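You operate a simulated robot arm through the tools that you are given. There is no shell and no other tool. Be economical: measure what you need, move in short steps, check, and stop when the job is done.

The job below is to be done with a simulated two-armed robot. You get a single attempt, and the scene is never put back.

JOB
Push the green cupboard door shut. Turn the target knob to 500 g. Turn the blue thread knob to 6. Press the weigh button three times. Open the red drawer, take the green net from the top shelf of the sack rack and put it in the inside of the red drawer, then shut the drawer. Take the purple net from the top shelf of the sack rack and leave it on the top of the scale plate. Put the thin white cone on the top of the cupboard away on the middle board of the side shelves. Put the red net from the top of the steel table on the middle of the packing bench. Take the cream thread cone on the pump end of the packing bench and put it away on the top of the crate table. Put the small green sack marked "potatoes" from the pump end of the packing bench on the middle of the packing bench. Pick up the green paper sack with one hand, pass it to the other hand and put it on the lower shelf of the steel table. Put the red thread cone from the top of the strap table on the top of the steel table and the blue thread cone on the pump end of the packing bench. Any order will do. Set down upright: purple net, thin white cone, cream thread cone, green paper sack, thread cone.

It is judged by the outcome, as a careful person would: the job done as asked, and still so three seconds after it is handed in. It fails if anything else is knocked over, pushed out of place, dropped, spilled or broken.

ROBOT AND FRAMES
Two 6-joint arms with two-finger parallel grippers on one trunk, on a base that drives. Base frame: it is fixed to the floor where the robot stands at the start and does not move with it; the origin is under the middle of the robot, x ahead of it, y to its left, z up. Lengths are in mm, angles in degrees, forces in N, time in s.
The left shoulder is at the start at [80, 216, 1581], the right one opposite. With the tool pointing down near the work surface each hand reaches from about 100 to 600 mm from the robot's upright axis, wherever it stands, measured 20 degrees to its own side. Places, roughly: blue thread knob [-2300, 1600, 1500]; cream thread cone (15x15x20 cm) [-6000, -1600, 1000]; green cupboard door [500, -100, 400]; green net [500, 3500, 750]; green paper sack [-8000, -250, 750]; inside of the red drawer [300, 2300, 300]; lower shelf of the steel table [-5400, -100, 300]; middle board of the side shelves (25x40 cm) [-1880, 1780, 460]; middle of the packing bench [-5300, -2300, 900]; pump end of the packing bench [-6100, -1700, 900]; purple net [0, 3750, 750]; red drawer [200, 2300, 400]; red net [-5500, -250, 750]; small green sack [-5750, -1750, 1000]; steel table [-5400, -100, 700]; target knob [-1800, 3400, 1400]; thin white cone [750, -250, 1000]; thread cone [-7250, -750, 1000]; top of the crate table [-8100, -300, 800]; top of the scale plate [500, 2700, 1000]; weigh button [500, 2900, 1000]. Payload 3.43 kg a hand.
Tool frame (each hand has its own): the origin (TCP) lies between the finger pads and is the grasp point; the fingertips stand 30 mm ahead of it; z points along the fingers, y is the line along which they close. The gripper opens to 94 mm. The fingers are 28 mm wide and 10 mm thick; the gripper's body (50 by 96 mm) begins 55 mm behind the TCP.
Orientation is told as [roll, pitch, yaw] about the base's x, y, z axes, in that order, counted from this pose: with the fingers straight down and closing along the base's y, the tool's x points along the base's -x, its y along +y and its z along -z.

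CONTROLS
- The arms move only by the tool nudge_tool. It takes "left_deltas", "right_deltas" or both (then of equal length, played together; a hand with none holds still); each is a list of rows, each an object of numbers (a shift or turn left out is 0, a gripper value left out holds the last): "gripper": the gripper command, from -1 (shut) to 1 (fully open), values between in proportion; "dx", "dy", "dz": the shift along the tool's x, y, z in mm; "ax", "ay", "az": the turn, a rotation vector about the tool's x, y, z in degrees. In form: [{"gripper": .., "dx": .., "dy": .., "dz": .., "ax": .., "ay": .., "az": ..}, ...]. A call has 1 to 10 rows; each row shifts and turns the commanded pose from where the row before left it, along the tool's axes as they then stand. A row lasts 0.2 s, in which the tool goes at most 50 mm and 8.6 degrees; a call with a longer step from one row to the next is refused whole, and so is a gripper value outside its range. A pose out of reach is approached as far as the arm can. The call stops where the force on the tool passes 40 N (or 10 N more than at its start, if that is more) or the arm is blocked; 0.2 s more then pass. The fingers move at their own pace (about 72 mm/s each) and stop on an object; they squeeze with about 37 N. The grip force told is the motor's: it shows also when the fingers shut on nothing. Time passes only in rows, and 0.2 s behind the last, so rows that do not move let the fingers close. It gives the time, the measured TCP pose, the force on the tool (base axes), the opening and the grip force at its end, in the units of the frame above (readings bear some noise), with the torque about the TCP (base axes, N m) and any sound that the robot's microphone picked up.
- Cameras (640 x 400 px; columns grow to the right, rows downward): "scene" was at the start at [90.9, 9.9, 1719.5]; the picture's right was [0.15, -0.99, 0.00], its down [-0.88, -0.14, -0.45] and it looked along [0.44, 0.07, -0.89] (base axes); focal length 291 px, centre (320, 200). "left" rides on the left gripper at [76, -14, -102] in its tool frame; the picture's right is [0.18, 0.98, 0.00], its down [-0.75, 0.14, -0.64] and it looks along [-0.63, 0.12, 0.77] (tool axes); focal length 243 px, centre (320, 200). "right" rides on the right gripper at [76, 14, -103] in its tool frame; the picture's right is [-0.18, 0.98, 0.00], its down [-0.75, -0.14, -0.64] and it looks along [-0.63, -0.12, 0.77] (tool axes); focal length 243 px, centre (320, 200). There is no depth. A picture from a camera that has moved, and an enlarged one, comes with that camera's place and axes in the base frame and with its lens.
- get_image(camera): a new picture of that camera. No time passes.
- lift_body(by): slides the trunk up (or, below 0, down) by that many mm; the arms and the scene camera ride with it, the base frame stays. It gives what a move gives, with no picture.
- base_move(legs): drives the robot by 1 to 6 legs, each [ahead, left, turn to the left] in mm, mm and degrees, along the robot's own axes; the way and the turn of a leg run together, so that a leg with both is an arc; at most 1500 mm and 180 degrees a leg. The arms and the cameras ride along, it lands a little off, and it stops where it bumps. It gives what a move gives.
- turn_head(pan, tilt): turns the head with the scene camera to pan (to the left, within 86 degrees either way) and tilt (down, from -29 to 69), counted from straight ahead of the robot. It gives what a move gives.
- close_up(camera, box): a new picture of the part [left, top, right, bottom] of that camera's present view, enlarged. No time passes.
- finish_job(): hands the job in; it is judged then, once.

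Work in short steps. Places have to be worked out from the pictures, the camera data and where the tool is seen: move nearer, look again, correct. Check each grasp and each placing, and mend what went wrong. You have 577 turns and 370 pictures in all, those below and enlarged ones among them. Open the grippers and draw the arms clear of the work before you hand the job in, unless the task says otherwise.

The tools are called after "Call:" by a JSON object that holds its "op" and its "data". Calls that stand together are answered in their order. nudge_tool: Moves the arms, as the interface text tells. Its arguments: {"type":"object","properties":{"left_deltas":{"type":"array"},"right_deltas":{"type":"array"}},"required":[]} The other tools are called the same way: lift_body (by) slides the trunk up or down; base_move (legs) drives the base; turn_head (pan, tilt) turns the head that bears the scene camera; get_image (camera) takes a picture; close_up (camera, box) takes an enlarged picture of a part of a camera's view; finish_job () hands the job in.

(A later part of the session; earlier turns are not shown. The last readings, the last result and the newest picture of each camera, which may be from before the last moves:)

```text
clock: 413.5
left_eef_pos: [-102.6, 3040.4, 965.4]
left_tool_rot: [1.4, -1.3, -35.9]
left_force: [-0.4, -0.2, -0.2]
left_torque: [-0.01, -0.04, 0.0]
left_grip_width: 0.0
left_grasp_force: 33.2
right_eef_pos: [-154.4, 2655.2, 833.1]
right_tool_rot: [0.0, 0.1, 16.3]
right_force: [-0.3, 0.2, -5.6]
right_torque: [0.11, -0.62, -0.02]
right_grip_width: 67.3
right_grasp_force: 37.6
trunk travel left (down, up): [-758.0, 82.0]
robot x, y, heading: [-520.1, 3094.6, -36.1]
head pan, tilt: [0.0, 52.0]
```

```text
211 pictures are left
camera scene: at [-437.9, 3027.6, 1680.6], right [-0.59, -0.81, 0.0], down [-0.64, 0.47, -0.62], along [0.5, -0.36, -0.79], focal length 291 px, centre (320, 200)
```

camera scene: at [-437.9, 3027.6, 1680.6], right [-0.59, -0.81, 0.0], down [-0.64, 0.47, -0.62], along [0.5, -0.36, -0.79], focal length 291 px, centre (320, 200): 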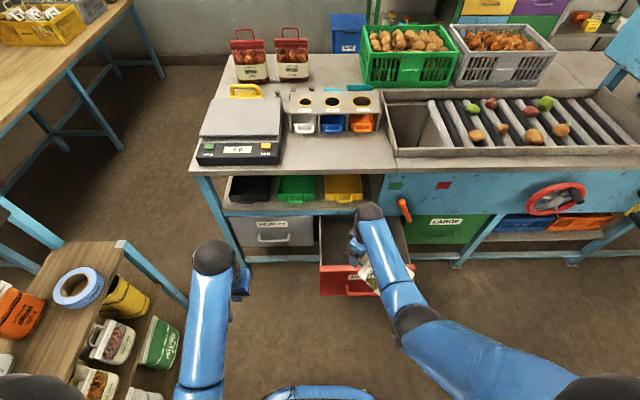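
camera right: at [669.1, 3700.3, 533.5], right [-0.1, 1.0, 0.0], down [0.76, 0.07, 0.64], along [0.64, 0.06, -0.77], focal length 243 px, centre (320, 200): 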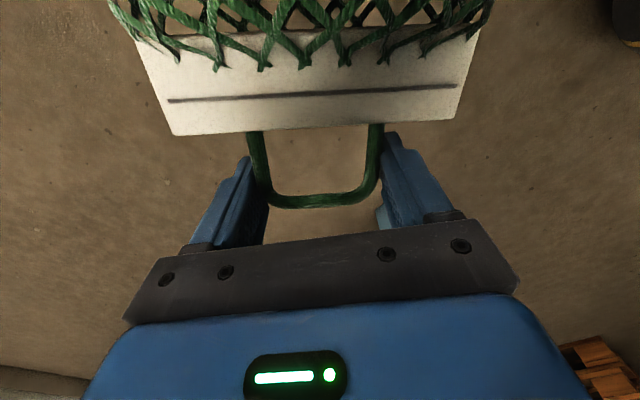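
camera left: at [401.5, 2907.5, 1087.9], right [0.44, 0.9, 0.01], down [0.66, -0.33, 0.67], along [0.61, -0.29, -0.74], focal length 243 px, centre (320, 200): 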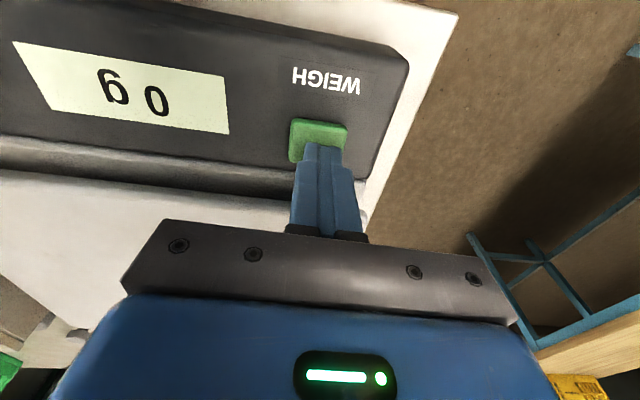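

I shift left 40 and ahead 120, turn the hand so the net lies sideways, and reach over the drawer.

Call:
{"op": "base_move", "data": {"legs": [[120, 45, 0]]}}

Call:
{"op": "nudge_tool", "data": {"right_deltas": [{"az": -7.5}, {"az": -7.5}, {"az": -7.5}, {"az": -7.5}, {"az": -7.5}]}}

Call:
{"op": "get_image", "data": {"camera": "scene"}}

Call:
{"op": "get_image", "data": {"camera": "right"}}

```text
clock: 414.8
left_eef_pos: [19.9, 3007.2, 967.8]
left_tool_rot: [1.5, -1.3, -35.8]
left_force: [-0.3, 0.0, -0.5]
left_torque: [-0.01, -0.02, -0.01]
left_grip_width: 0.0
left_grasp_force: 33.2
right_eef_pos: [-31.7, 2622.2, 833.9]
right_tool_rot: [-0.1, -0.1, 16.3]
right_force: [0.3, 1.2, -4.9]
right_torque: [0.12, -0.63, -0.01]
right_grip_width: 67.3
right_grasp_force: 36.4
trunk travel left (down, up): [-758.0, 82.0]
robot x, y, heading: [-396.4, 3057.7, -36.1]
head pan, tilt: [0.0, 52.0]
```

```text
clock: 415.9
left_eef_pos: [22.5, 3006.2, 965.2]
left_tool_rot: [1.5, -1.3, -35.7]
left_force: [-0.5, -0.2, -0.7]
left_torque: [-0.03, 0.01, -0.01]
left_grip_width: 0.2
left_grasp_force: 33.1
right_eef_pos: [-30.3, 2622.2, 832.5]
right_tool_rot: [0.1, 0.2, 54.1]
right_force: [-0.1, -0.1, -5.3]
right_torque: [0.47, -0.41, 0.02]
right_grip_width: 67.0
right_grasp_force: 37.1
trunk travel left (down, up): [-758.0, 82.0]
robot x, y, heading: [-393.8, 3055.8, -36.2]
head pan, tilt: [0.0, 52.0]
```

```text
210 pictures are left
camera scene: at [-315.0, 2992.4, 1680.6], right [-0.59, -0.81, 0.0], down [-0.64, 0.47, -0.62], along [0.5, -0.36, -0.79], focal length 291 px, centre (320, 200)
```

scene: 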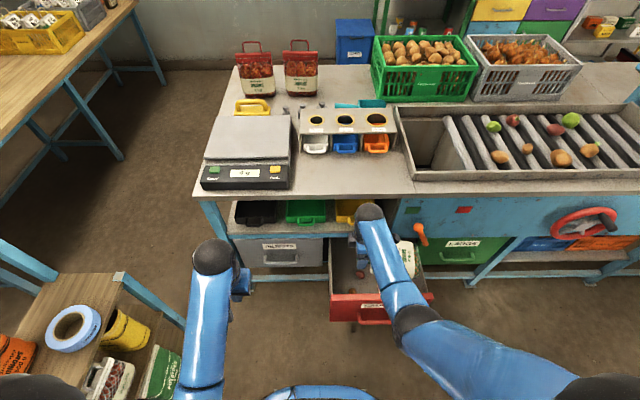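

```text
209 pictures are left
camera right: at [-86.9, 2568.0, 933.3], right [-0.69, 0.73, 0.0], down [0.56, 0.53, 0.64], along [0.47, 0.44, -0.77], focal length 243 px, centre (320, 200)
```

right: 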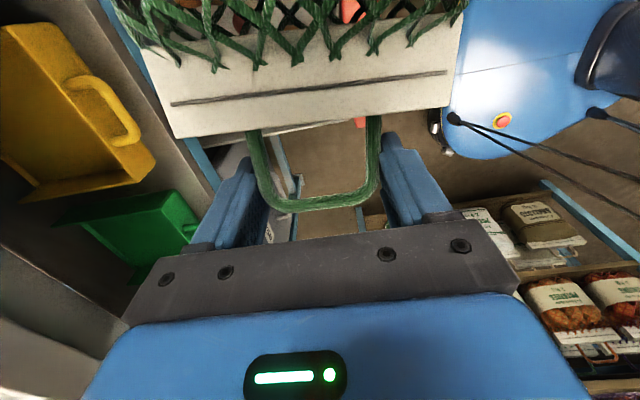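

I move 30 forward and lower the trunk in stages.

Call:
{"op": "nudge_tool", "data": {"right_deltas": [{"dy": -15}, {"dy": -15}]}}

Call:
{"op": "lift_body", "data": {"by": -280}}

Call:
{"op": "get_image", "data": {"camera": "scene"}}

Call:
{"op": "get_image", "data": {"camera": "right"}}

```text
clock: 416.6
left_eef_pos: [22.3, 3004.8, 965.3]
left_tool_rot: [1.3, -1.2, -35.8]
left_force: [0.5, 0.0, 0.1]
left_torque: [0.01, 0.03, 0.03]
left_grip_width: 0.0
left_grasp_force: 33.4
right_eef_pos: [-5.4, 2603.6, 831.3]
right_tool_rot: [0.1, 0.1, 53.9]
right_force: [-0.5, 0.4, -5.8]
right_torque: [0.43, -0.37, -0.03]
right_grip_width: 67.2
right_grasp_force: 36.9
trunk travel left (down, up): [-758.0, 82.0]
robot x, y, heading: [-397.4, 3054.6, -36.5]
head pan, tilt: [0.0, 52.0]
```

```text
clock: 419.4
left_eef_pos: [21.9, 3005.6, 686.4]
left_tool_rot: [1.3, -1.2, -35.9]
left_force: [0.7, 0.5, -0.4]
left_torque: [0.03, 0.02, -0.01]
left_grip_width: 0.0
left_grasp_force: 33.0
right_eef_pos: [-7.1, 2603.6, 550.1]
right_tool_rot: [0.1, 0.1, 53.7]
right_force: [0.0, -0.1, -5.7]
right_torque: [0.45, -0.41, 0.05]
right_grip_width: 67.2
right_grasp_force: 36.3
trunk travel left (down, up): [-478.0, 362.0]
robot x, y, heading: [-397.3, 3055.6, -36.4]
head pan, tilt: [0.0, 52.0]
```

```text
208 pictures are left
camera scene: at [-314.1, 2992.3, 1400.5], right [-0.59, -0.81, 0.0], down [-0.64, 0.47, -0.62], along [0.5, -0.36, -0.79], focal length 291 px, centre (320, 200)
```

scene: 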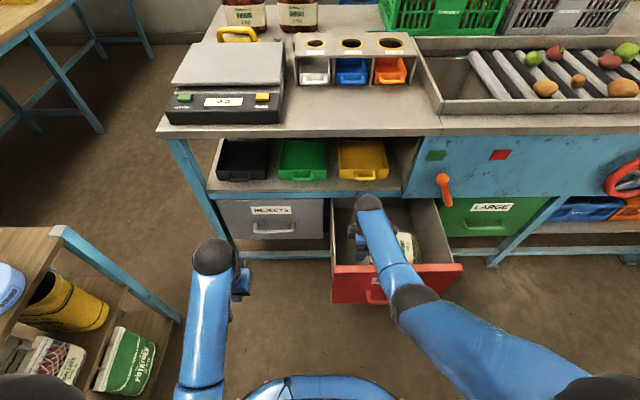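

```text
207 pictures are left
camera right: at [-62.7, 2550.5, 652.6], right [-0.68, 0.73, 0.0], down [0.56, 0.52, 0.64], along [0.47, 0.44, -0.77], focal length 243 px, centre (320, 200)
```

right: 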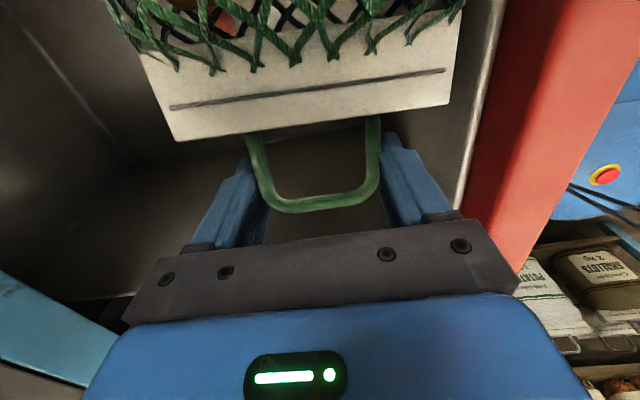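

Inside the drawer opening with clearance. I lower further.

Call:
{"op": "lift_body", "data": {"by": -130}}

Call:
{"op": "get_image", "data": {"camera": "right"}}

Call:
{"op": "get_image", "data": {"camera": "scene"}}

```text
clock: 421.0
left_eef_pos: [21.8, 3005.7, 556.5]
left_tool_rot: [1.4, -1.2, -35.8]
left_force: [-0.7, -0.3, 0.1]
left_torque: [-0.01, 0.03, -0.01]
left_grip_width: 0.0
left_grasp_force: 33.1
right_eef_pos: [-5.5, 2603.2, 421.2]
right_tool_rot: [0.1, 0.1, 53.8]
right_force: [-0.1, -0.8, -5.6]
right_torque: [0.44, -0.38, -0.01]
right_grip_width: 66.8
right_grasp_force: 37.1
trunk travel left (down, up): [-348.0, 492.0]
robot x, y, heading: [-400.6, 3052.6, -36.0]
head pan, tilt: [0.0, 52.0]
```

```text
206 pictures are left
camera right: at [-62.4, 2550.5, 522.9], right [-0.68, 0.73, 0.0], down [0.56, 0.53, 0.64], along [0.47, 0.44, -0.77], focal length 243 px, centre (320, 200)
```

right: 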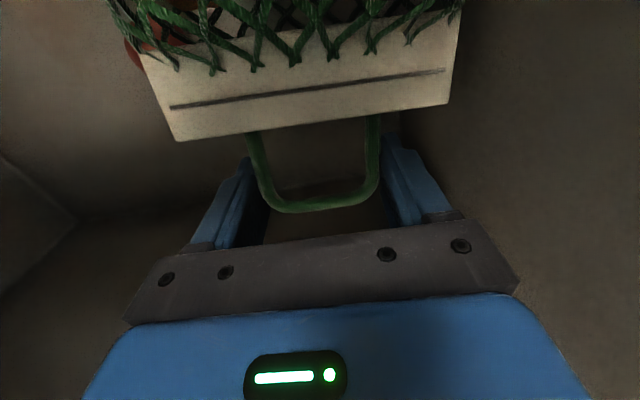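

```text
205 pictures are left
camera scene: at [-314.2, 2992.4, 1270.6], right [-0.59, -0.81, 0.0], down [-0.64, 0.47, -0.62], along [0.5, -0.36, -0.79], focal length 291 px, centre (320, 200)
```

scene: 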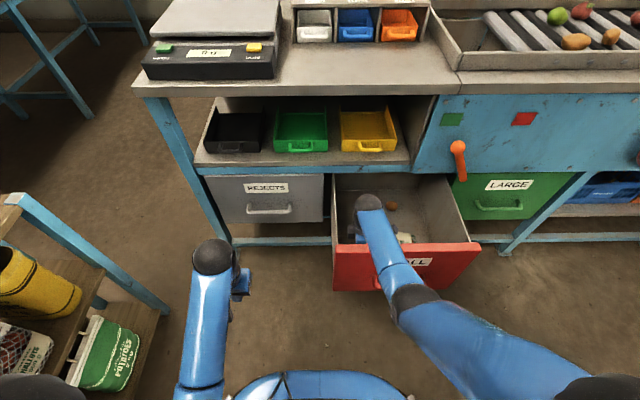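

Call:
{"op": "nudge_tool", "data": {"right_deltas": [{"dz": 12}, {"dz": 12}, {"dz": 10}, {"dz": 10}, {"dz": 8}, {"dz": 8}, {"dz": 8}]}}

```text
clock: 422.6
left_eef_pos: [22.5, 3006.8, 555.5]
left_tool_rot: [1.3, -1.2, -35.9]
left_force: [1.2, -0.2, 1.0]
left_torque: [0.01, 0.01, 0.0]
left_grip_width: 0.0
left_grasp_force: 33.1
right_eef_pos: [-5.5, 2604.3, 355.3]
right_tool_rot: [0.0, 0.2, 53.9]
right_force: [4.2, 1.8, 4.2]
right_torque: [-0.48, 0.85, 0.14]
right_grip_width: 66.9
right_grasp_force: 36.8
trunk travel left (down, up): [-348.0, 492.0]
robot x, y, heading: [-399.4, 3057.2, -36.4]
head pan, tilt: [0.0, 52.0]
```

The net touches the drawer floor. I open and rise.

Call:
{"op": "nudge_tool", "data": {"right_deltas": [{"gripper": 0.9}, {"gripper": 0.9}, {"gripper": 0.9}, {"dz": -20}, {"dz": -30}, {"dz": -40}]}}

Call:
{"op": "get_image", "data": {"camera": "right"}}

```text
clock: 424.0
left_eef_pos: [22.6, 3006.9, 555.6]
left_tool_rot: [1.3, -1.2, -35.8]
left_force: [0.5, 0.8, 0.0]
left_torque: [0.0, 0.02, 0.0]
left_grip_width: 0.0
left_grasp_force: 32.9
right_eef_pos: [31.6, 2585.6, 412.0]
right_tool_rot: [0.3, 0.1, 53.8]
right_force: [0.2, 0.3, -0.3]
right_torque: [0.01, 0.02, 0.01]
right_grip_width: 89.2
right_grasp_force: 0.0
right hand out of reach, approached as far as the arm can: row 4, 5, 6
trunk travel left (down, up): [-348.0, 492.0]
robot x, y, heading: [-396.5, 3056.9, -36.2]
head pan, tilt: [0.0, 52.0]
```

```text
204 pictures are left
camera right: at [-25.1, 2531.3, 513.5], right [-0.68, 0.73, 0.0], down [0.56, 0.52, 0.64], along [0.46, 0.44, -0.77], focal length 243 px, centre (320, 200)
```

right: 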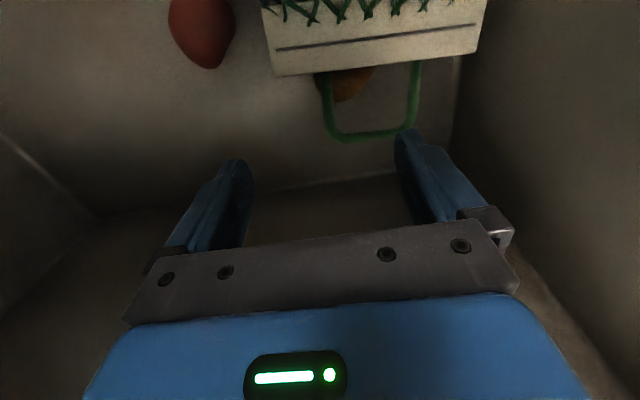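

The net lies in the drawer. I lift the trunk to bring the hand out.

Call:
{"op": "lift_body", "data": {"by": 250}}

Call:
{"op": "get_image", "data": {"camera": "scene"}}

Call:
{"op": "get_image", "data": {"camera": "right"}}

```text
clock: 426.5
left_eef_pos: [21.6, 3006.9, 805.6]
left_tool_rot: [1.4, -1.2, -35.8]
left_force: [-0.2, 0.3, 0.5]
left_torque: [0.0, -0.04, -0.02]
left_grip_width: 0.0
left_grasp_force: 33.2
right_eef_pos: [30.7, 2583.9, 661.3]
right_tool_rot: [0.2, 0.2, 53.8]
right_force: [0.6, 0.3, 0.2]
right_torque: [0.02, -0.04, 0.04]
right_grip_width: 89.0
right_grasp_force: 0.1
trunk travel left (down, up): [-598.0, 242.0]
robot x, y, heading: [-400.9, 3055.1, -36.2]
head pan, tilt: [0.0, 52.0]
```

```text
203 pictures are left
camera scene: at [-314.2, 2992.8, 1520.5], right [-0.59, -0.81, 0.0], down [-0.64, 0.47, -0.62], along [0.5, -0.36, -0.79], focal length 291 px, centre (320, 200)
```

scene: 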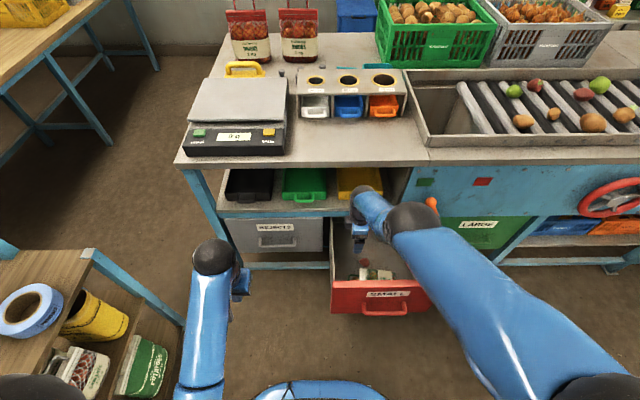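

```text
202 pictures are left
camera right: at [-24.9, 2531.2, 763.4], right [-0.68, 0.73, 0.0], down [0.56, 0.52, 0.64], along [0.46, 0.44, -0.77], focal length 243 px, centre (320, 200)
```

right: 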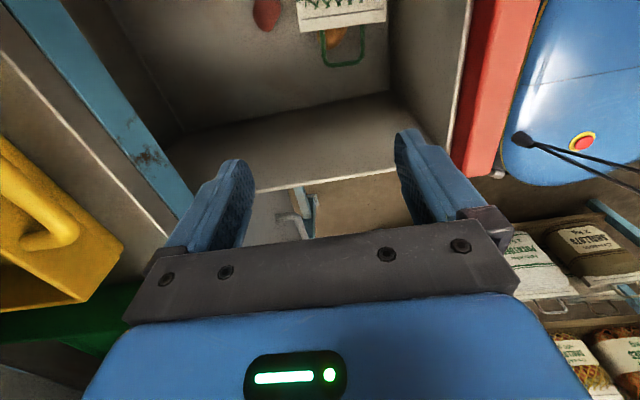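

I back off, close the right gripper and set it horizontal to push the drawer shut.

Call:
{"op": "base_move", "data": {"legs": [[-320, 0, 0]]}}

Call:
{"op": "nudge_tool", "data": {"right_deltas": [{"az": 8.5, "gripper": -1}, {"az": 8.5}, {"az": 8.5}, {"az": 8.5}, {"az": 8.5}, {"az": 8.5}, {"az": 8.5}, {"az": 8.5}, {"az": 8.5}, {"az": 8.5}]}}

Call:
{"op": "nudge_tool", "data": {"right_deltas": [{"az": 5, "ay": -6}, {"ay": -8.5}, {"ay": -8.5}, {"ay": -8.5}, {"ay": -8.5}, {"ay": -8.5}, {"ay": -8.5}, {"ay": -8.5}, {"ay": -8.5}, {"ay": -8.5}]}}

Call:
{"op": "get_image", "data": {"camera": "scene"}}

```text
clock: 428.7
left_eef_pos: [-233.0, 3192.6, 805.3]
left_tool_rot: [1.4, -1.2, -36.0]
left_force: [0.5, 0.1, 0.1]
left_torque: [0.01, 0.0, -0.01]
left_grip_width: 0.0
left_grasp_force: 33.7
right_eef_pos: [-223.0, 2769.9, 661.2]
right_tool_rot: [0.3, 0.1, 53.9]
right_force: [-0.4, -0.2, -0.3]
right_torque: [0.03, 0.01, 0.01]
right_grip_width: 89.4
right_grasp_force: 0.0
trunk travel left (down, up): [-598.0, 242.0]
robot x, y, heading: [-656.7, 3240.6, -36.6]
head pan, tilt: [0.0, 52.0]
```

```text
clock: 430.9
left_eef_pos: [-232.7, 3194.0, 805.9]
left_tool_rot: [1.5, -1.4, -35.8]
left_force: [0.3, -0.1, -0.4]
left_torque: [0.01, 0.0, -0.03]
left_grip_width: 0.0
left_grasp_force: 33.0
right_eef_pos: [-223.6, 2771.0, 662.6]
right_tool_rot: [-0.1, 0.3, -31.4]
right_force: [-0.6, 0.5, -0.2]
right_torque: [0.0, 0.01, -0.03]
right_grip_width: 0.0
right_grasp_force: 32.9
trunk travel left (down, up): [-598.0, 242.0]
robot x, y, heading: [-652.9, 3241.7, -36.2]
head pan, tilt: [0.0, 52.0]
```

```text
clock: 433.1
left_eef_pos: [-233.1, 3193.8, 806.2]
left_tool_rot: [1.4, -1.3, -35.8]
left_force: [0.4, -0.3, -0.5]
left_torque: [0.01, 0.01, -0.02]
left_grip_width: 0.0
left_grasp_force: 32.7
right_eef_pos: [-190.7, 2778.8, 662.3]
right_tool_rot: [-1.7, -79.5, -34.9]
right_force: [-0.2, 0.1, -0.4]
right_torque: [0.0, 0.0, -0.02]
right_grip_width: 0.2
right_grasp_force: 32.6
right hand out of reach, approached as far as the arm can: row 1, 2, 3, 4, 5, 6, 7, 8, 9, 10
trunk travel left (down, up): [-598.0, 242.0]
robot x, y, heading: [-651.0, 3244.4, -36.3]
head pan, tilt: [0.0, 52.0]
```

```text
201 pictures are left
camera scene: at [-569.7, 3180.0, 1520.7], right [-0.59, -0.81, 0.0], down [-0.64, 0.46, -0.62], along [0.5, -0.36, -0.79], focal length 291 px, centre (320, 200)
```

scene: 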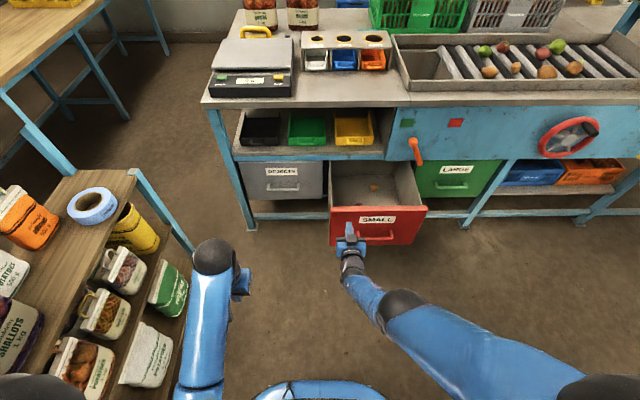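

I lower the hand to drawer height and centre it on the drawer front.

Call:
{"op": "lift_body", "data": {"by": -205}}

Call:
{"op": "base_move", "data": {"legs": [[0, -150, 0]]}}

Call:
{"op": "get_image", "data": {"camera": "right"}}

Call:
{"op": "get_image", "data": {"camera": "scene"}}

```text
clock: 435.3
left_eef_pos: [-233.0, 3193.2, 600.4]
left_tool_rot: [1.4, -1.3, -35.8]
left_force: [-0.4, -0.3, -0.9]
left_torque: [-0.02, 0.0, -0.03]
left_grip_width: 0.1
left_grasp_force: 32.4
right_eef_pos: [-190.8, 2777.6, 457.3]
right_tool_rot: [-1.9, -79.3, -34.8]
right_force: [-0.5, -0.4, 0.7]
right_torque: [-0.02, -0.03, 0.01]
right_grip_width: 0.0
right_grasp_force: 32.8
trunk travel left (down, up): [-393.0, 447.0]
robot x, y, heading: [-655.2, 3238.7, -36.3]
head pan, tilt: [0.0, 52.0]
```

```text
clock: 436.6
left_eef_pos: [-319.8, 3073.1, 601.1]
left_tool_rot: [1.6, -1.4, -35.6]
left_force: [-0.2, -0.5, 0.5]
left_torque: [0.01, 0.03, -0.03]
left_grip_width: 0.0
left_grasp_force: 33.3
right_eef_pos: [-277.6, 2657.2, 458.4]
right_tool_rot: [-1.8, -79.2, -34.8]
right_force: [-0.1, 0.0, 0.5]
right_torque: [0.01, 0.0, -0.03]
right_grip_width: 0.0
right_grasp_force: 33.1
trunk travel left (down, up): [-393.0, 447.0]
robot x, y, heading: [-742.6, 3117.1, -36.0]
head pan, tilt: [0.0, 52.0]
```

```text
200 pictures are left
camera right: at [-361.9, 2737.4, 399.9], right [0.61, 0.77, 0.18], down [-0.48, 0.18, 0.86], along [0.63, -0.61, 0.48], focal length 243 px, centre (320, 200)
```

right: 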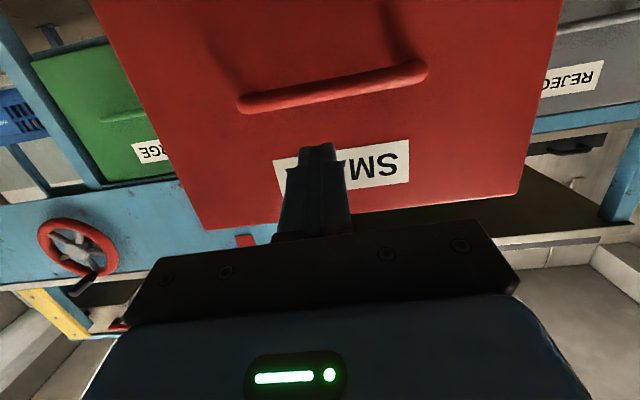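

```text
199 pictures are left
camera scene: at [-657.5, 3059.0, 1315.6], right [-0.59, -0.81, 0.0], down [-0.64, 0.47, -0.62], along [0.5, -0.36, -0.79], focal length 291 px, centre (320, 200)
```

scene: 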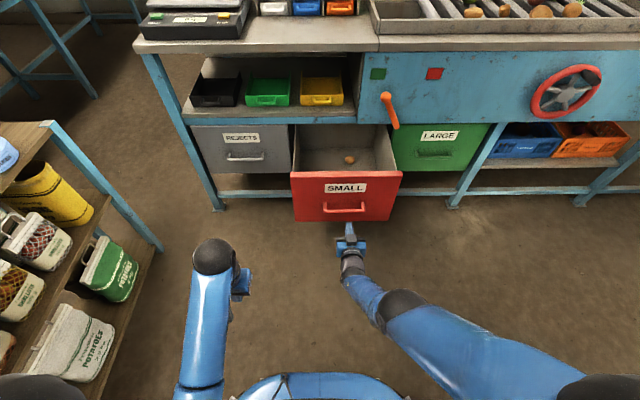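

Aimed at the drawer front above the handle. I drive forward to push it.

Call:
{"op": "base_move", "data": {"legs": [[320, 0, 0]]}}

Call:
{"op": "get_image", "data": {"camera": "scene"}}

```text
clock: 438.8
left_eef_pos: [-65.6, 2884.6, 601.4]
left_tool_rot: [1.4, -1.2, -36.0]
left_force: [0.3, 0.3, 0.1]
left_torque: [0.0, 0.0, -0.02]
left_grip_width: 0.1
left_grasp_force: 33.1
right_eef_pos: [-23.7, 2468.5, 456.6]
right_tool_rot: [-1.9, -79.3, -34.9]
right_force: [0.4, -0.1, -0.4]
right_torque: [-0.01, 0.01, -0.01]
right_grip_width: 0.0
right_grasp_force: 32.8
trunk travel left (down, up): [-393.0, 447.0]
robot x, y, heading: [-484.2, 2935.7, -36.3]
head pan, tilt: [0.0, 52.0]
```

```text
198 pictures are left
camera scene: at [-401.5, 2871.6, 1315.5], right [-0.59, -0.81, 0.0], down [-0.63, 0.47, -0.62], along [0.5, -0.36, -0.79], focal length 291 px, centre (320, 200)
```

scene: 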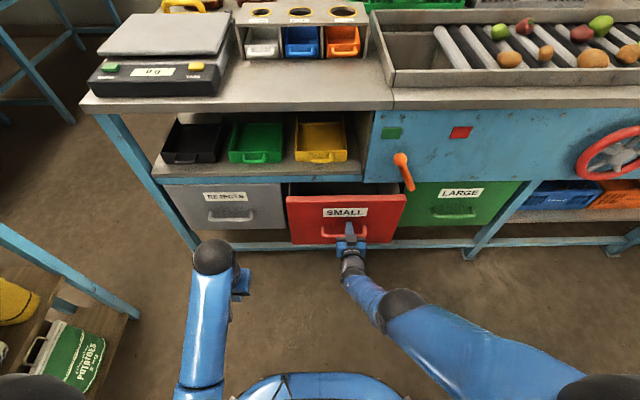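

Almost closed. I push the remaining bit.

Call:
{"op": "base_move", "data": {"legs": [[60, 0, 0]]}}

Call:
{"op": "get_image", "data": {"camera": "scene"}}

```text
clock: 439.7
left_eef_pos: [-18.3, 2849.4, 600.8]
left_tool_rot: [1.3, -1.3, -36.0]
left_force: [0.4, -0.9, -0.1]
left_torque: [0.03, -0.01, -0.01]
left_grip_width: 0.1
left_grasp_force: 33.4
right_eef_pos: [22.6, 2433.0, 456.0]
right_tool_rot: [-1.8, -79.3, -34.9]
right_force: [0.5, -0.4, -1.2]
right_torque: [-0.01, -0.04, 0.0]
right_grip_width: 0.0
right_grasp_force: 32.8
trunk travel left (down, up): [-393.0, 447.0]
robot x, y, heading: [-438.9, 2900.2, -36.5]
head pan, tilt: [0.0, 52.0]
```

```text
197 pictures are left
camera scene: at [-353.6, 2836.3, 1315.5], right [-0.59, -0.81, 0.0], down [-0.63, 0.47, -0.62], along [0.5, -0.36, -0.79], focal length 291 px, centre (320, 200)
```

scene: 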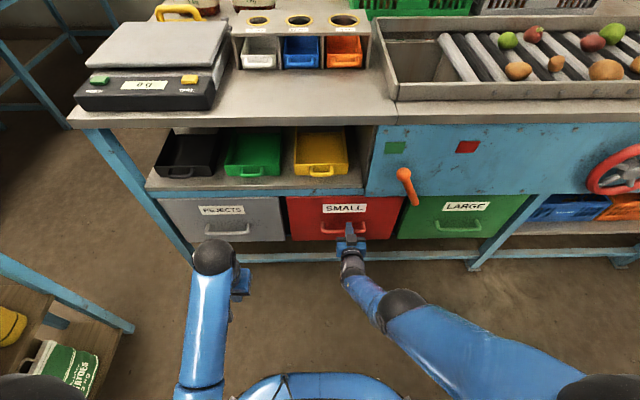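

Call:
{"op": "base_move", "data": {"legs": [[25, 0, 0]]}}

Call:
{"op": "base_move", "data": {"legs": [[-250, 0, 0]]}}

Call:
{"op": "close_up", "data": {"camera": "scene", "box": [120, 80, 520, 240]}}

```text
clock: 440.7
left_eef_pos: [2.0, 2835.3, 601.6]
left_tool_rot: [1.6, -1.2, -36.1]
left_force: [0.3, -0.7, -1.0]
left_torque: [0.05, -0.01, 0.02]
left_grip_width: 0.0
left_grasp_force: 33.2
right_eef_pos: [40.6, 2421.2, 458.7]
right_tool_rot: [-2.6, -79.8, -34.3]
right_force: [-0.6, 0.8, 0.6]
right_torque: [0.0, -0.03, 0.01]
right_grip_width: 0.0
right_grasp_force: 33.0
trunk travel left (down, up): [-393.0, 447.0]
robot x, y, heading: [-421.8, 2882.2, -36.2]
head pan, tilt: [0.0, 52.0]
stopped in leg 1: the force on the tool passed its limit at 93 N (the readings are from after the stop); the commanded pose is now the measured one
```

```text
clock: 442.5
left_eef_pos: [-205.2, 2988.0, 601.0]
left_tool_rot: [1.4, -1.2, -35.9]
left_force: [-0.7, 0.2, 0.2]
left_torque: [0.03, 0.01, 0.0]
left_grip_width: 0.0
left_grasp_force: 33.1
right_eef_pos: [-165.3, 2574.7, 457.8]
right_tool_rot: [-2.6, -79.7, -34.3]
right_force: [0.9, -0.5, 0.6]
right_torque: [0.02, 0.02, 0.0]
right_grip_width: 0.0
right_grasp_force: 32.8
trunk travel left (down, up): [-393.0, 447.0]
robot x, y, heading: [-625.1, 3038.7, -36.2]
head pan, tilt: [0.0, 52.0]
```

```text
1.60 times, centred on (320, 160) of scene
camera zoom: at [-542.2, 2975.1, 1315.6], right [-0.59, -0.81, 0.0], down [-0.63, 0.47, -0.62], along [0.5, -0.36, -0.79], focal length 465 px, centre (320, 264)
```

zoom: 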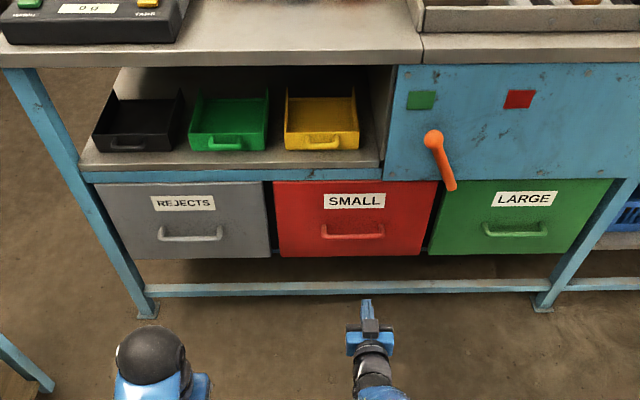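

The drawer is shut with the net inside. Next the purple net: its handle top is at about [-6,3700,1010]. I raise the trunk and turn to the rack.

Call:
{"op": "lift_body", "data": {"by": 400}}

Call:
{"op": "base_move", "data": {"legs": [[0, 0, 90.7]]}}

Call:
{"op": "turn_head", "data": {"pan": 0, "tilt": 35}}

Call:
{"op": "get_image", "data": {"camera": "scene"}}

Call:
{"op": "get_image", "data": {"camera": "right"}}

```text
clock: 446.4
left_eef_pos: [-205.5, 2987.9, 1001.5]
left_tool_rot: [1.5, -1.3, -36.0]
left_force: [0.1, -0.2, -0.3]
left_torque: [0.02, 0.0, -0.01]
left_grip_width: 0.0
left_grasp_force: 33.0
right_eef_pos: [-165.2, 2573.5, 857.4]
right_tool_rot: [-2.6, -79.8, -34.3]
right_force: [0.0, -0.3, -0.3]
right_torque: [-0.02, -0.01, 0.03]
right_grip_width: 0.0
right_grasp_force: 33.0
trunk travel left (down, up): [-793.0, 47.0]
robot x, y, heading: [-624.0, 3038.9, -36.2]
head pan, tilt: [0.0, 52.0]
```

```text
clock: 450.6
left_eef_pos: [-580.4, 3456.9, 1001.1]
left_tool_rot: [1.5, -1.1, 54.8]
left_force: [-0.7, 0.6, 0.2]
left_torque: [0.02, 0.01, -0.03]
left_grip_width: 0.0
left_grasp_force: 32.5
right_eef_pos: [-167.1, 3502.9, 856.8]
right_tool_rot: [-2.5, -79.8, 56.3]
right_force: [0.4, 0.2, 0.4]
right_torque: [-0.01, 0.01, 0.04]
right_grip_width: 0.2
right_grasp_force: 32.9
trunk travel left (down, up): [-793.0, 47.0]
robot x, y, heading: [-624.4, 3034.7, 54.2]
head pan, tilt: [0.0, 52.0]
```

```text
clock: 451.4
left_eef_pos: [-581.6, 3458.9, 1000.2]
left_tool_rot: [1.5, -1.2, 54.7]
left_force: [-1.3, 0.5, 0.3]
left_torque: [-0.03, -0.03, 0.04]
left_grip_width: 0.1
left_grasp_force: 33.1
right_eef_pos: [-165.9, 3503.5, 858.9]
right_tool_rot: [-2.6, -79.8, 56.3]
right_force: [1.0, -0.2, -0.4]
right_torque: [0.01, -0.01, -0.03]
right_grip_width: 0.0
right_grasp_force: 33.1
trunk travel left (down, up): [-793.0, 47.0]
robot x, y, heading: [-623.3, 3037.4, 54.2]
head pan, tilt: [0.0, 35.0]
```

```text
195 pictures are left
camera scene: at [-557.7, 3133.4, 1739.9], right [0.81, -0.58, 0.0], down [-0.33, -0.47, -0.82], along [0.48, 0.67, -0.57], focal length 291 px, centre (320, 200)
```

scene: 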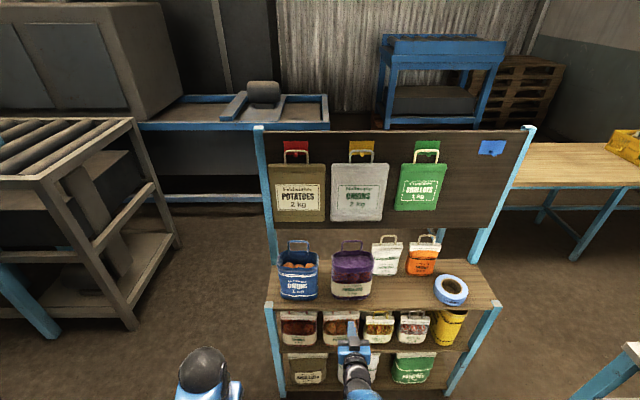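

```text
194 pictures are left
camera right: at [-245.3, 3418.1, 799.3], right [-0.78, 0.61, 0.17], down [-0.19, -0.48, 0.86], along [0.6, 0.63, 0.49], focal length 243 px, centre (320, 200)
```

right: 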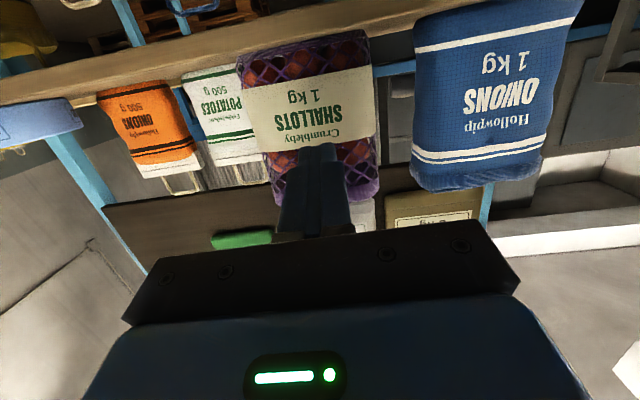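

Call:
{"op": "close_up", "data": {"camera": "scene", "box": [270, 210, 430, 320]}}

```text
3.64 times, centred on (350, 265) of scene
camera zoom: at [-557.7, 3133.4, 1739.9], right [0.81, -0.58, 0.0], down [-0.33, -0.47, -0.82], along [0.48, 0.67, -0.57], focal length 1057 px, centre (211, -36)
```

zoom: 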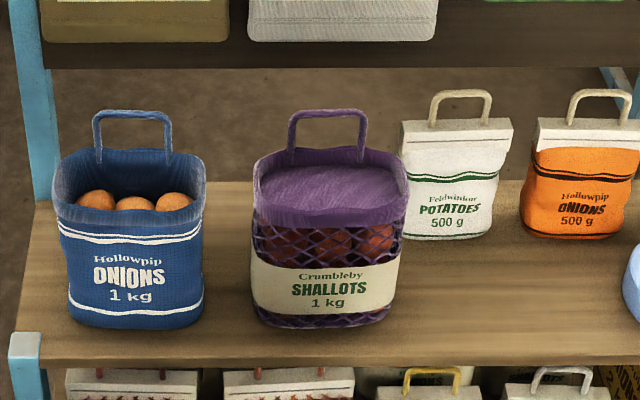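

The handle rises at the back of the rim (z≈955–1010, at [-6,3702]). I tilt the hand to 45°, open it, raise it above the rim and line up.

Call:
{"op": "lift_body", "data": {"by": 45}}

Call:
{"op": "nudge_tool", "data": {"right_deltas": [{"ay": 8.5, "gripper": 1}, {"ay": 8.5}, {"ay": 8.5}, {"ay": 8.5}, {"dx": -30, "dz": -30}, {"dx": -30, "dz": -30}, {"dx": -20, "dz": -20, "dy": -23}]}}

Call:
{"op": "get_image", "data": {"camera": "right"}}

```text
clock: 452.3
left_eef_pos: [-580.3, 3458.9, 1046.3]
left_tool_rot: [1.4, -1.3, 54.7]
left_force: [0.1, -0.1, 1.0]
left_torque: [0.02, -0.03, 0.02]
left_grip_width: 0.0
left_grasp_force: 33.0
right_eef_pos: [-166.6, 3502.5, 902.7]
right_tool_rot: [-2.6, -79.8, 56.4]
right_force: [1.5, 0.4, 0.4]
right_torque: [-0.01, -0.01, -0.04]
right_grip_width: 0.0
right_grasp_force: 33.0
trunk travel left (down, up): [-838.0, 2.0]
robot x, y, heading: [-627.1, 3034.8, 54.1]
head pan, tilt: [0.0, 35.0]
```

```text
clock: 453.9
left_eef_pos: [-579.6, 3457.9, 1045.9]
left_tool_rot: [1.5, -1.2, 54.6]
left_force: [-0.3, -0.1, 0.2]
left_torque: [0.02, -0.01, -0.02]
left_grip_width: 0.0
left_grasp_force: 32.9
right_eef_pos: [-150.1, 3486.4, 1016.3]
right_tool_rot: [-0.6, -45.6, 54.3]
right_force: [-0.2, 1.2, 0.3]
right_torque: [-0.01, -0.01, 0.01]
right_grip_width: 93.9
right_grasp_force: 0.0
trunk travel left (down, up): [-838.0, 2.0]
robot x, y, heading: [-625.0, 3039.9, 54.2]
head pan, tilt: [0.0, 35.0]
```

```text
192 pictures are left
camera right: at [-236.2, 3392.2, 1031.3], right [-0.72, 0.68, 0.12], down [0.15, -0.03, 0.99], along [0.68, 0.73, -0.08], focal length 243 px, centre (320, 200)
```

right: 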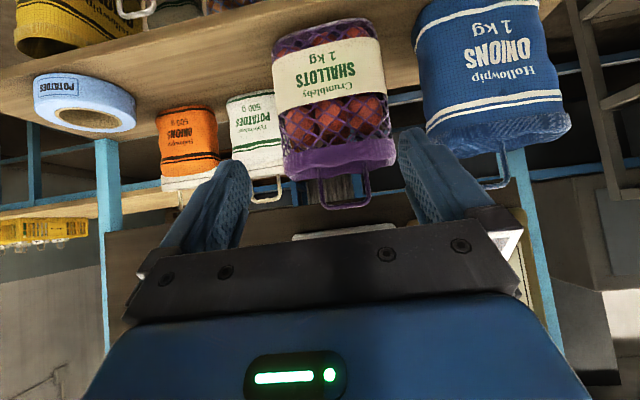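

Handle confirmed at [-2,3699,1013]. I drive 150 ahead, correct 9 mm left, and look.

Call:
{"op": "base_move", "data": {"legs": [[150, 0, 0]]}}

Call:
{"op": "nudge_tool", "data": {"right_deltas": [{"dy": 9}, {}]}}

Call:
{"op": "get_image", "data": {"camera": "right"}}

```text
clock: 455.2
left_eef_pos: [-495.9, 3576.0, 1046.6]
left_tool_rot: [1.5, -1.4, 54.8]
left_force: [0.6, -0.5, -0.4]
left_torque: [0.04, -0.06, 0.0]
left_grip_width: 0.0
left_grasp_force: 32.9
right_eef_pos: [-67.1, 3604.5, 1017.3]
right_tool_rot: [-0.7, -46.0, 54.3]
right_force: [-0.1, 0.1, -0.2]
right_torque: [-0.01, -0.03, -0.01]
right_grip_width: 93.8
right_grasp_force: 0.0
trunk travel left (down, up): [-838.0, 2.0]
robot x, y, heading: [-538.5, 3154.2, 54.3]
head pan, tilt: [0.0, 35.0]
```

```text
clock: 455.9
left_eef_pos: [-496.3, 3576.1, 1046.2]
left_tool_rot: [1.5, -1.3, 54.7]
left_force: [0.4, 0.1, 0.3]
left_torque: [0.0, 0.01, 0.01]
left_grip_width: 0.0
left_grasp_force: 32.4
right_eef_pos: [-72.4, 3609.5, 1016.2]
right_tool_rot: [-0.6, -45.9, 54.3]
right_force: [-0.4, -1.5, 0.3]
right_torque: [0.03, -0.03, 0.03]
right_grip_width: 94.2
right_grasp_force: 0.1
trunk travel left (down, up): [-838.0, 2.0]
robot x, y, heading: [-539.9, 3157.6, 54.3]
head pan, tilt: [0.0, 35.0]
```

```text
191 pictures are left
camera right: at [-159.0, 3516.0, 1031.6], right [-0.72, 0.68, 0.12], down [0.15, -0.03, 0.99], along [0.68, 0.73, -0.08], focal length 243 px, centre (320, 200)
```

right: 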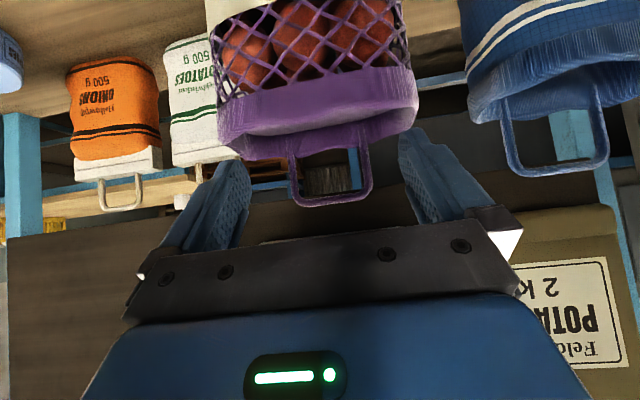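

Lateral alignment is right (accounting for the camera's skew). I advance 106 over the rim.

Call:
{"op": "nudge_tool", "data": {"right_deltas": [{"dz": 25, "dx": -25, "dy": -1}, {"dz": 25, "dx": -25, "dy": -1}, {"dz": 25, "dx": -25}]}}

Call:
{"op": "get_image", "data": {"camera": "right"}}

Call:
{"op": "close_up", "data": {"camera": "scene", "box": [230, 200, 470, 350]}}

```text
clock: 456.6
left_eef_pos: [-495.1, 3577.8, 1045.4]
left_tool_rot: [1.5, -1.2, 54.7]
left_force: [0.5, 0.1, 0.6]
left_torque: [0.02, -0.03, 0.02]
left_grip_width: 0.0
left_grasp_force: 32.6
right_eef_pos: [-10.2, 3696.4, 1019.1]
right_tool_rot: [-0.8, -45.7, 54.5]
right_force: [0.5, 0.4, -0.2]
right_torque: [-0.02, -0.01, -0.01]
right_grip_width: 94.1
right_grasp_force: 0.0
trunk travel left (down, up): [-838.0, 2.0]
robot x, y, heading: [-540.1, 3156.5, 54.3]
head pan, tilt: [0.0, 35.0]
```

```text
190 pictures are left
camera right: at [-95.5, 3602.8, 1032.4], right [-0.72, 0.68, 0.12], down [0.15, -0.03, 0.99], along [0.68, 0.73, -0.08], focal length 243 px, centre (320, 200)
```

right: 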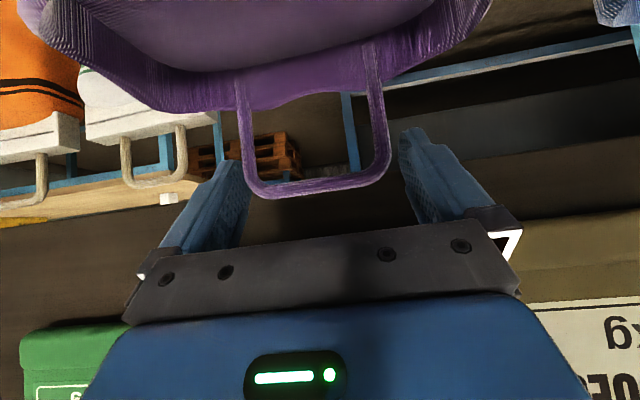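

```text
2.67 times, centred on (350, 275) of scene
camera zoom: at [-471.3, 3254.3, 1784.9], right [0.81, -0.58, 0.0], down [-0.33, -0.47, -0.82], along [0.48, 0.67, -0.57], focal length 775 px, centre (240, 0)
```

zoom: 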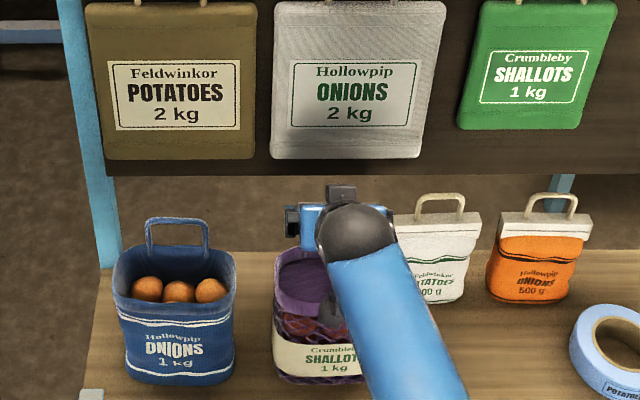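

The arch sits between the pads. I lower 22 mm and close.

Call:
{"op": "nudge_tool", "data": {"right_deltas": [{"dx": 8, "dz": 8, "dy": -2}, {"dx": 8, "dz": 8}, {"gripper": -1}, {"gripper": -1}, {"gripper": -1}]}}

Call:
{"op": "get_image", "data": {"camera": "right"}}

```text
clock: 457.9
left_eef_pos: [-495.4, 3577.2, 1045.9]
left_tool_rot: [1.4, -1.2, 54.8]
left_force: [0.8, -1.1, -0.6]
left_torque: [-0.02, 0.02, -0.04]
left_grip_width: 0.0
left_grasp_force: 32.7
right_eef_pos: [-6.6, 3696.0, 994.2]
right_tool_rot: [-0.7, -45.7, 54.2]
right_force: [-2.1, 2.0, 0.1]
right_torque: [0.23, 0.13, -0.1]
right_grip_width: 83.4
right_grasp_force: 36.7
trunk travel left (down, up): [-838.0, 2.0]
robot x, y, heading: [-538.9, 3159.1, 54.3]
head pan, tilt: [0.0, 35.0]
```

```text
188 pictures are left
camera right: at [-93.5, 3602.0, 1009.9], right [-0.72, 0.68, 0.12], down [0.15, -0.03, 0.99], along [0.68, 0.73, -0.08], focal length 243 px, centre (320, 200)
```

right: 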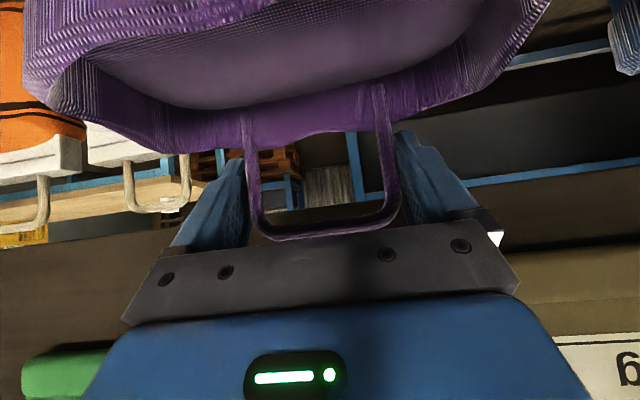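

Gripped (83 mm). I lift 18 mm and look.

Call:
{"op": "nudge_tool", "data": {"right_deltas": [{"dx": -4, "dz": -4}, {"dx": -4, "dz": -4}, {"dx": -5, "dz": -5}, {}]}}

Call:
{"op": "close_up", "data": {"camera": "scene", "box": [230, 200, 470, 350]}}

```text
clock: 458.9
left_eef_pos: [-494.0, 3579.3, 1045.1]
left_tool_rot: [1.6, -1.1, 54.8]
left_force: [-0.4, 0.5, -0.3]
left_torque: [0.0, -0.01, -0.02]
left_grip_width: 0.0
left_grasp_force: 32.7
right_eef_pos: [-5.3, 3695.6, 1011.2]
right_tool_rot: [-0.6, -45.6, 54.3]
right_force: [0.3, 0.4, -10.4]
right_torque: [0.36, -0.24, -0.02]
right_grip_width: 83.8
right_grasp_force: 36.9
trunk travel left (down, up): [-838.0, 2.0]
robot x, y, heading: [-537.0, 3159.2, 54.3]
head pan, tilt: [0.0, 35.0]
```

```text
2.67 times, centred on (350, 275) of scene
camera zoom: at [-469.6, 3255.2, 1784.7], right [0.81, -0.58, 0.0], down [-0.34, -0.47, -0.82], along [0.48, 0.66, -0.57], focal length 775 px, centre (240, 0)
```

zoom: 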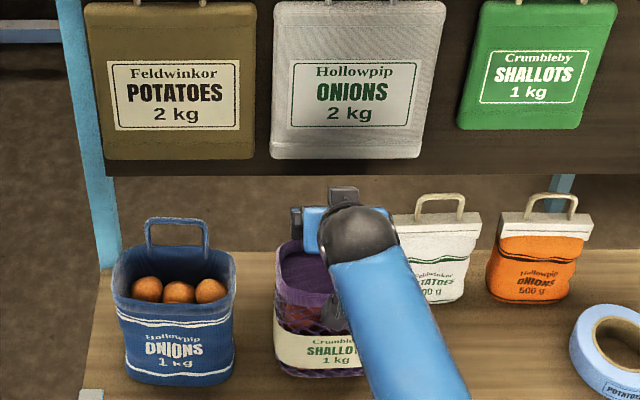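

Lifted, 10 N, upright. I back out of the rack carefully.

Call:
{"op": "base_move", "data": {"legs": [[-130, 0, 0]]}}

Call:
{"op": "nudge_tool", "data": {"right_deltas": [{"dx": -20, "dz": -20}, {"dx": -20, "dz": -20}]}}

Call:
{"op": "base_move", "data": {"legs": [[-200, 0, 0]]}}

Call:
{"op": "get_image", "data": {"camera": "scene"}}

Call:
{"op": "get_image", "data": {"camera": "right"}}

```text
clock: 460.1
left_eef_pos: [-567.3, 3474.5, 1044.1]
left_tool_rot: [1.5, -0.9, 54.8]
left_force: [-0.3, 0.2, 0.2]
left_torque: [-0.03, 0.02, -0.02]
left_grip_width: 0.0
left_grasp_force: 32.9
right_eef_pos: [-78.5, 3593.4, 1008.6]
right_tool_rot: [-0.5, -45.5, 54.3]
right_force: [0.7, 0.2, -10.2]
right_torque: [0.36, -0.27, 0.01]
right_grip_width: 83.5
right_grasp_force: 36.7
trunk travel left (down, up): [-838.0, 2.0]
robot x, y, heading: [-614.9, 3050.4, 54.5]
head pan, tilt: [0.0, 35.0]
```

```text
clock: 460.7
left_eef_pos: [-568.4, 3474.1, 1045.0]
left_tool_rot: [1.6, -1.0, 54.8]
left_force: [0.7, 0.1, -1.3]
left_torque: [0.0, 0.0, -0.01]
left_grip_width: 0.0
left_grasp_force: 32.8
right_eef_pos: [-82.1, 3589.6, 1065.6]
right_tool_rot: [-0.7, -45.4, 54.4]
right_force: [0.1, -0.9, -11.0]
right_torque: [0.34, -0.27, -0.01]
right_grip_width: 83.7
right_grasp_force: 36.8
trunk travel left (down, up): [-838.0, 2.0]
robot x, y, heading: [-614.2, 3052.9, 54.3]
head pan, tilt: [0.0, 35.0]
```

```text
clock: 462.3
left_eef_pos: [-682.9, 3315.0, 1044.3]
left_tool_rot: [1.5, -0.9, 54.7]
left_force: [0.2, 0.6, -0.3]
left_torque: [-0.02, 0.02, 0.01]
left_grip_width: 0.0
left_grasp_force: 33.1
right_eef_pos: [-197.1, 3433.8, 1065.1]
right_tool_rot: [-0.6, -45.5, 54.4]
right_force: [0.4, 0.5, -9.7]
right_torque: [0.4, -0.24, 0.0]
right_grip_width: 83.7
right_grasp_force: 37.1
trunk travel left (down, up): [-838.0, 2.0]
robot x, y, heading: [-727.3, 2888.0, 54.3]
head pan, tilt: [0.0, 35.0]
```

```text
186 pictures are left
camera scene: at [-657.3, 2994.0, 1784.2], right [0.81, -0.58, 0.0], down [-0.34, -0.47, -0.82], along [0.47, 0.66, -0.58], focal length 291 px, centre (320, 200)
```

scene: 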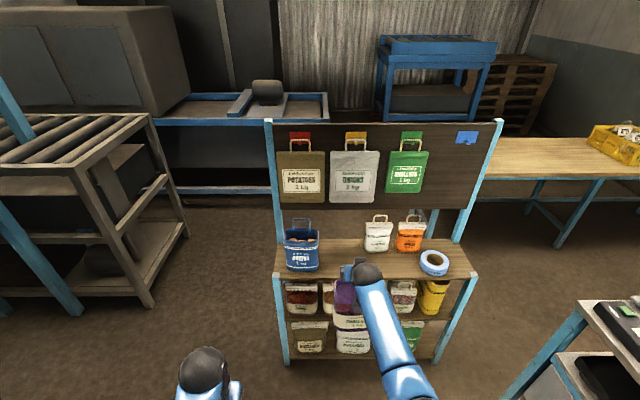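

```text
185 pictures are left
camera right: at [-282.6, 3338.8, 1081.1], right [-0.72, 0.68, 0.12], down [0.15, -0.02, 0.99], along [0.68, 0.73, -0.09], focal length 243 px, centre (320, 200)
```

right: 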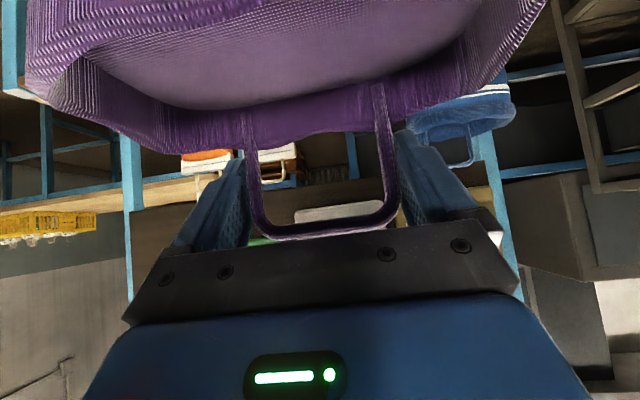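

Purple net is out safely. I raise it to clear the scale and turn toward the scale.

Call:
{"op": "nudge_tool", "data": {"right_deltas": [{"dx": -25, "dz": -25}, {"dx": -25, "dz": -25}, {"dx": -25, "dz": -25}, {"dx": -25, "dz": -25}, {"dx": -25, "dz": -25}, {"dx": -10, "dz": -10}]}}

Call:
{"op": "base_move", "data": {"legs": [[0, 0, -69.8]]}}

Call:
{"op": "turn_head", "data": {"pan": 0, "tilt": 35}}

Call:
{"op": "get_image", "data": {"camera": "scene"}}

```text
clock: 463.7
left_eef_pos: [-685.1, 3313.2, 1045.2]
left_tool_rot: [1.6, -1.1, 54.8]
left_force: [0.7, -0.4, -0.5]
left_torque: [-0.01, -0.02, 0.0]
left_grip_width: 0.0
left_grasp_force: 33.4
right_eef_pos: [-199.9, 3431.4, 1260.2]
right_tool_rot: [-0.7, -45.7, 54.4]
right_force: [-0.2, -0.1, -9.8]
right_torque: [0.32, -0.2, 0.02]
right_grip_width: 83.7
right_grasp_force: 37.3
trunk travel left (down, up): [-838.0, 2.0]
robot x, y, heading: [-731.4, 2888.5, 54.2]
head pan, tilt: [0.0, 35.0]
```

```text
clock: 467.2
left_eef_pos: [-317.5, 2987.7, 1045.8]
left_tool_rot: [1.5, -1.2, -15.8]
left_force: [-0.7, 0.4, 0.5]
left_torque: [0.0, -0.01, -0.01]
left_grip_width: 0.0
left_grasp_force: 32.7
right_eef_pos: [-45.7, 2569.7, 1259.9]
right_tool_rot: [-0.7, -45.8, -16.3]
right_force: [0.3, 0.2, -10.3]
right_torque: [-0.06, -0.4, 0.0]
right_grip_width: 83.2
right_grasp_force: 36.7
trunk travel left (down, up): [-838.0, 2.0]
robot x, y, heading: [-727.7, 2887.3, -16.2]
head pan, tilt: [0.0, 35.0]
```

```text
clock: 467.8
left_eef_pos: [-316.3, 2987.6, 1045.9]
left_tool_rot: [1.5, -1.2, -15.9]
left_force: [-0.1, -0.2, 0.4]
left_torque: [0.01, 0.0, 0.0]
left_grip_width: 0.0
left_grasp_force: 33.0
right_eef_pos: [-44.4, 2568.5, 1260.4]
right_tool_rot: [-0.7, -45.6, -16.3]
right_force: [-0.9, 0.0, -10.2]
right_torque: [-0.07, -0.38, 0.02]
right_grip_width: 83.6
right_grasp_force: 37.1
trunk travel left (down, up): [-838.0, 2.0]
robot x, y, heading: [-728.2, 2890.0, -16.2]
head pan, tilt: [0.0, 35.0]
```

```text
184 pictures are left
camera scene: at [-615.9, 2856.9, 1784.8], right [-0.28, -0.96, 0.0], down [-0.55, 0.16, -0.82], along [0.79, -0.23, -0.57], focal length 291 px, centre (320, 200)
```

scene: 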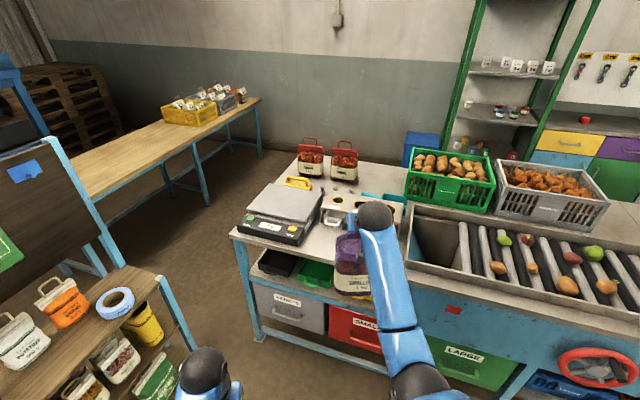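

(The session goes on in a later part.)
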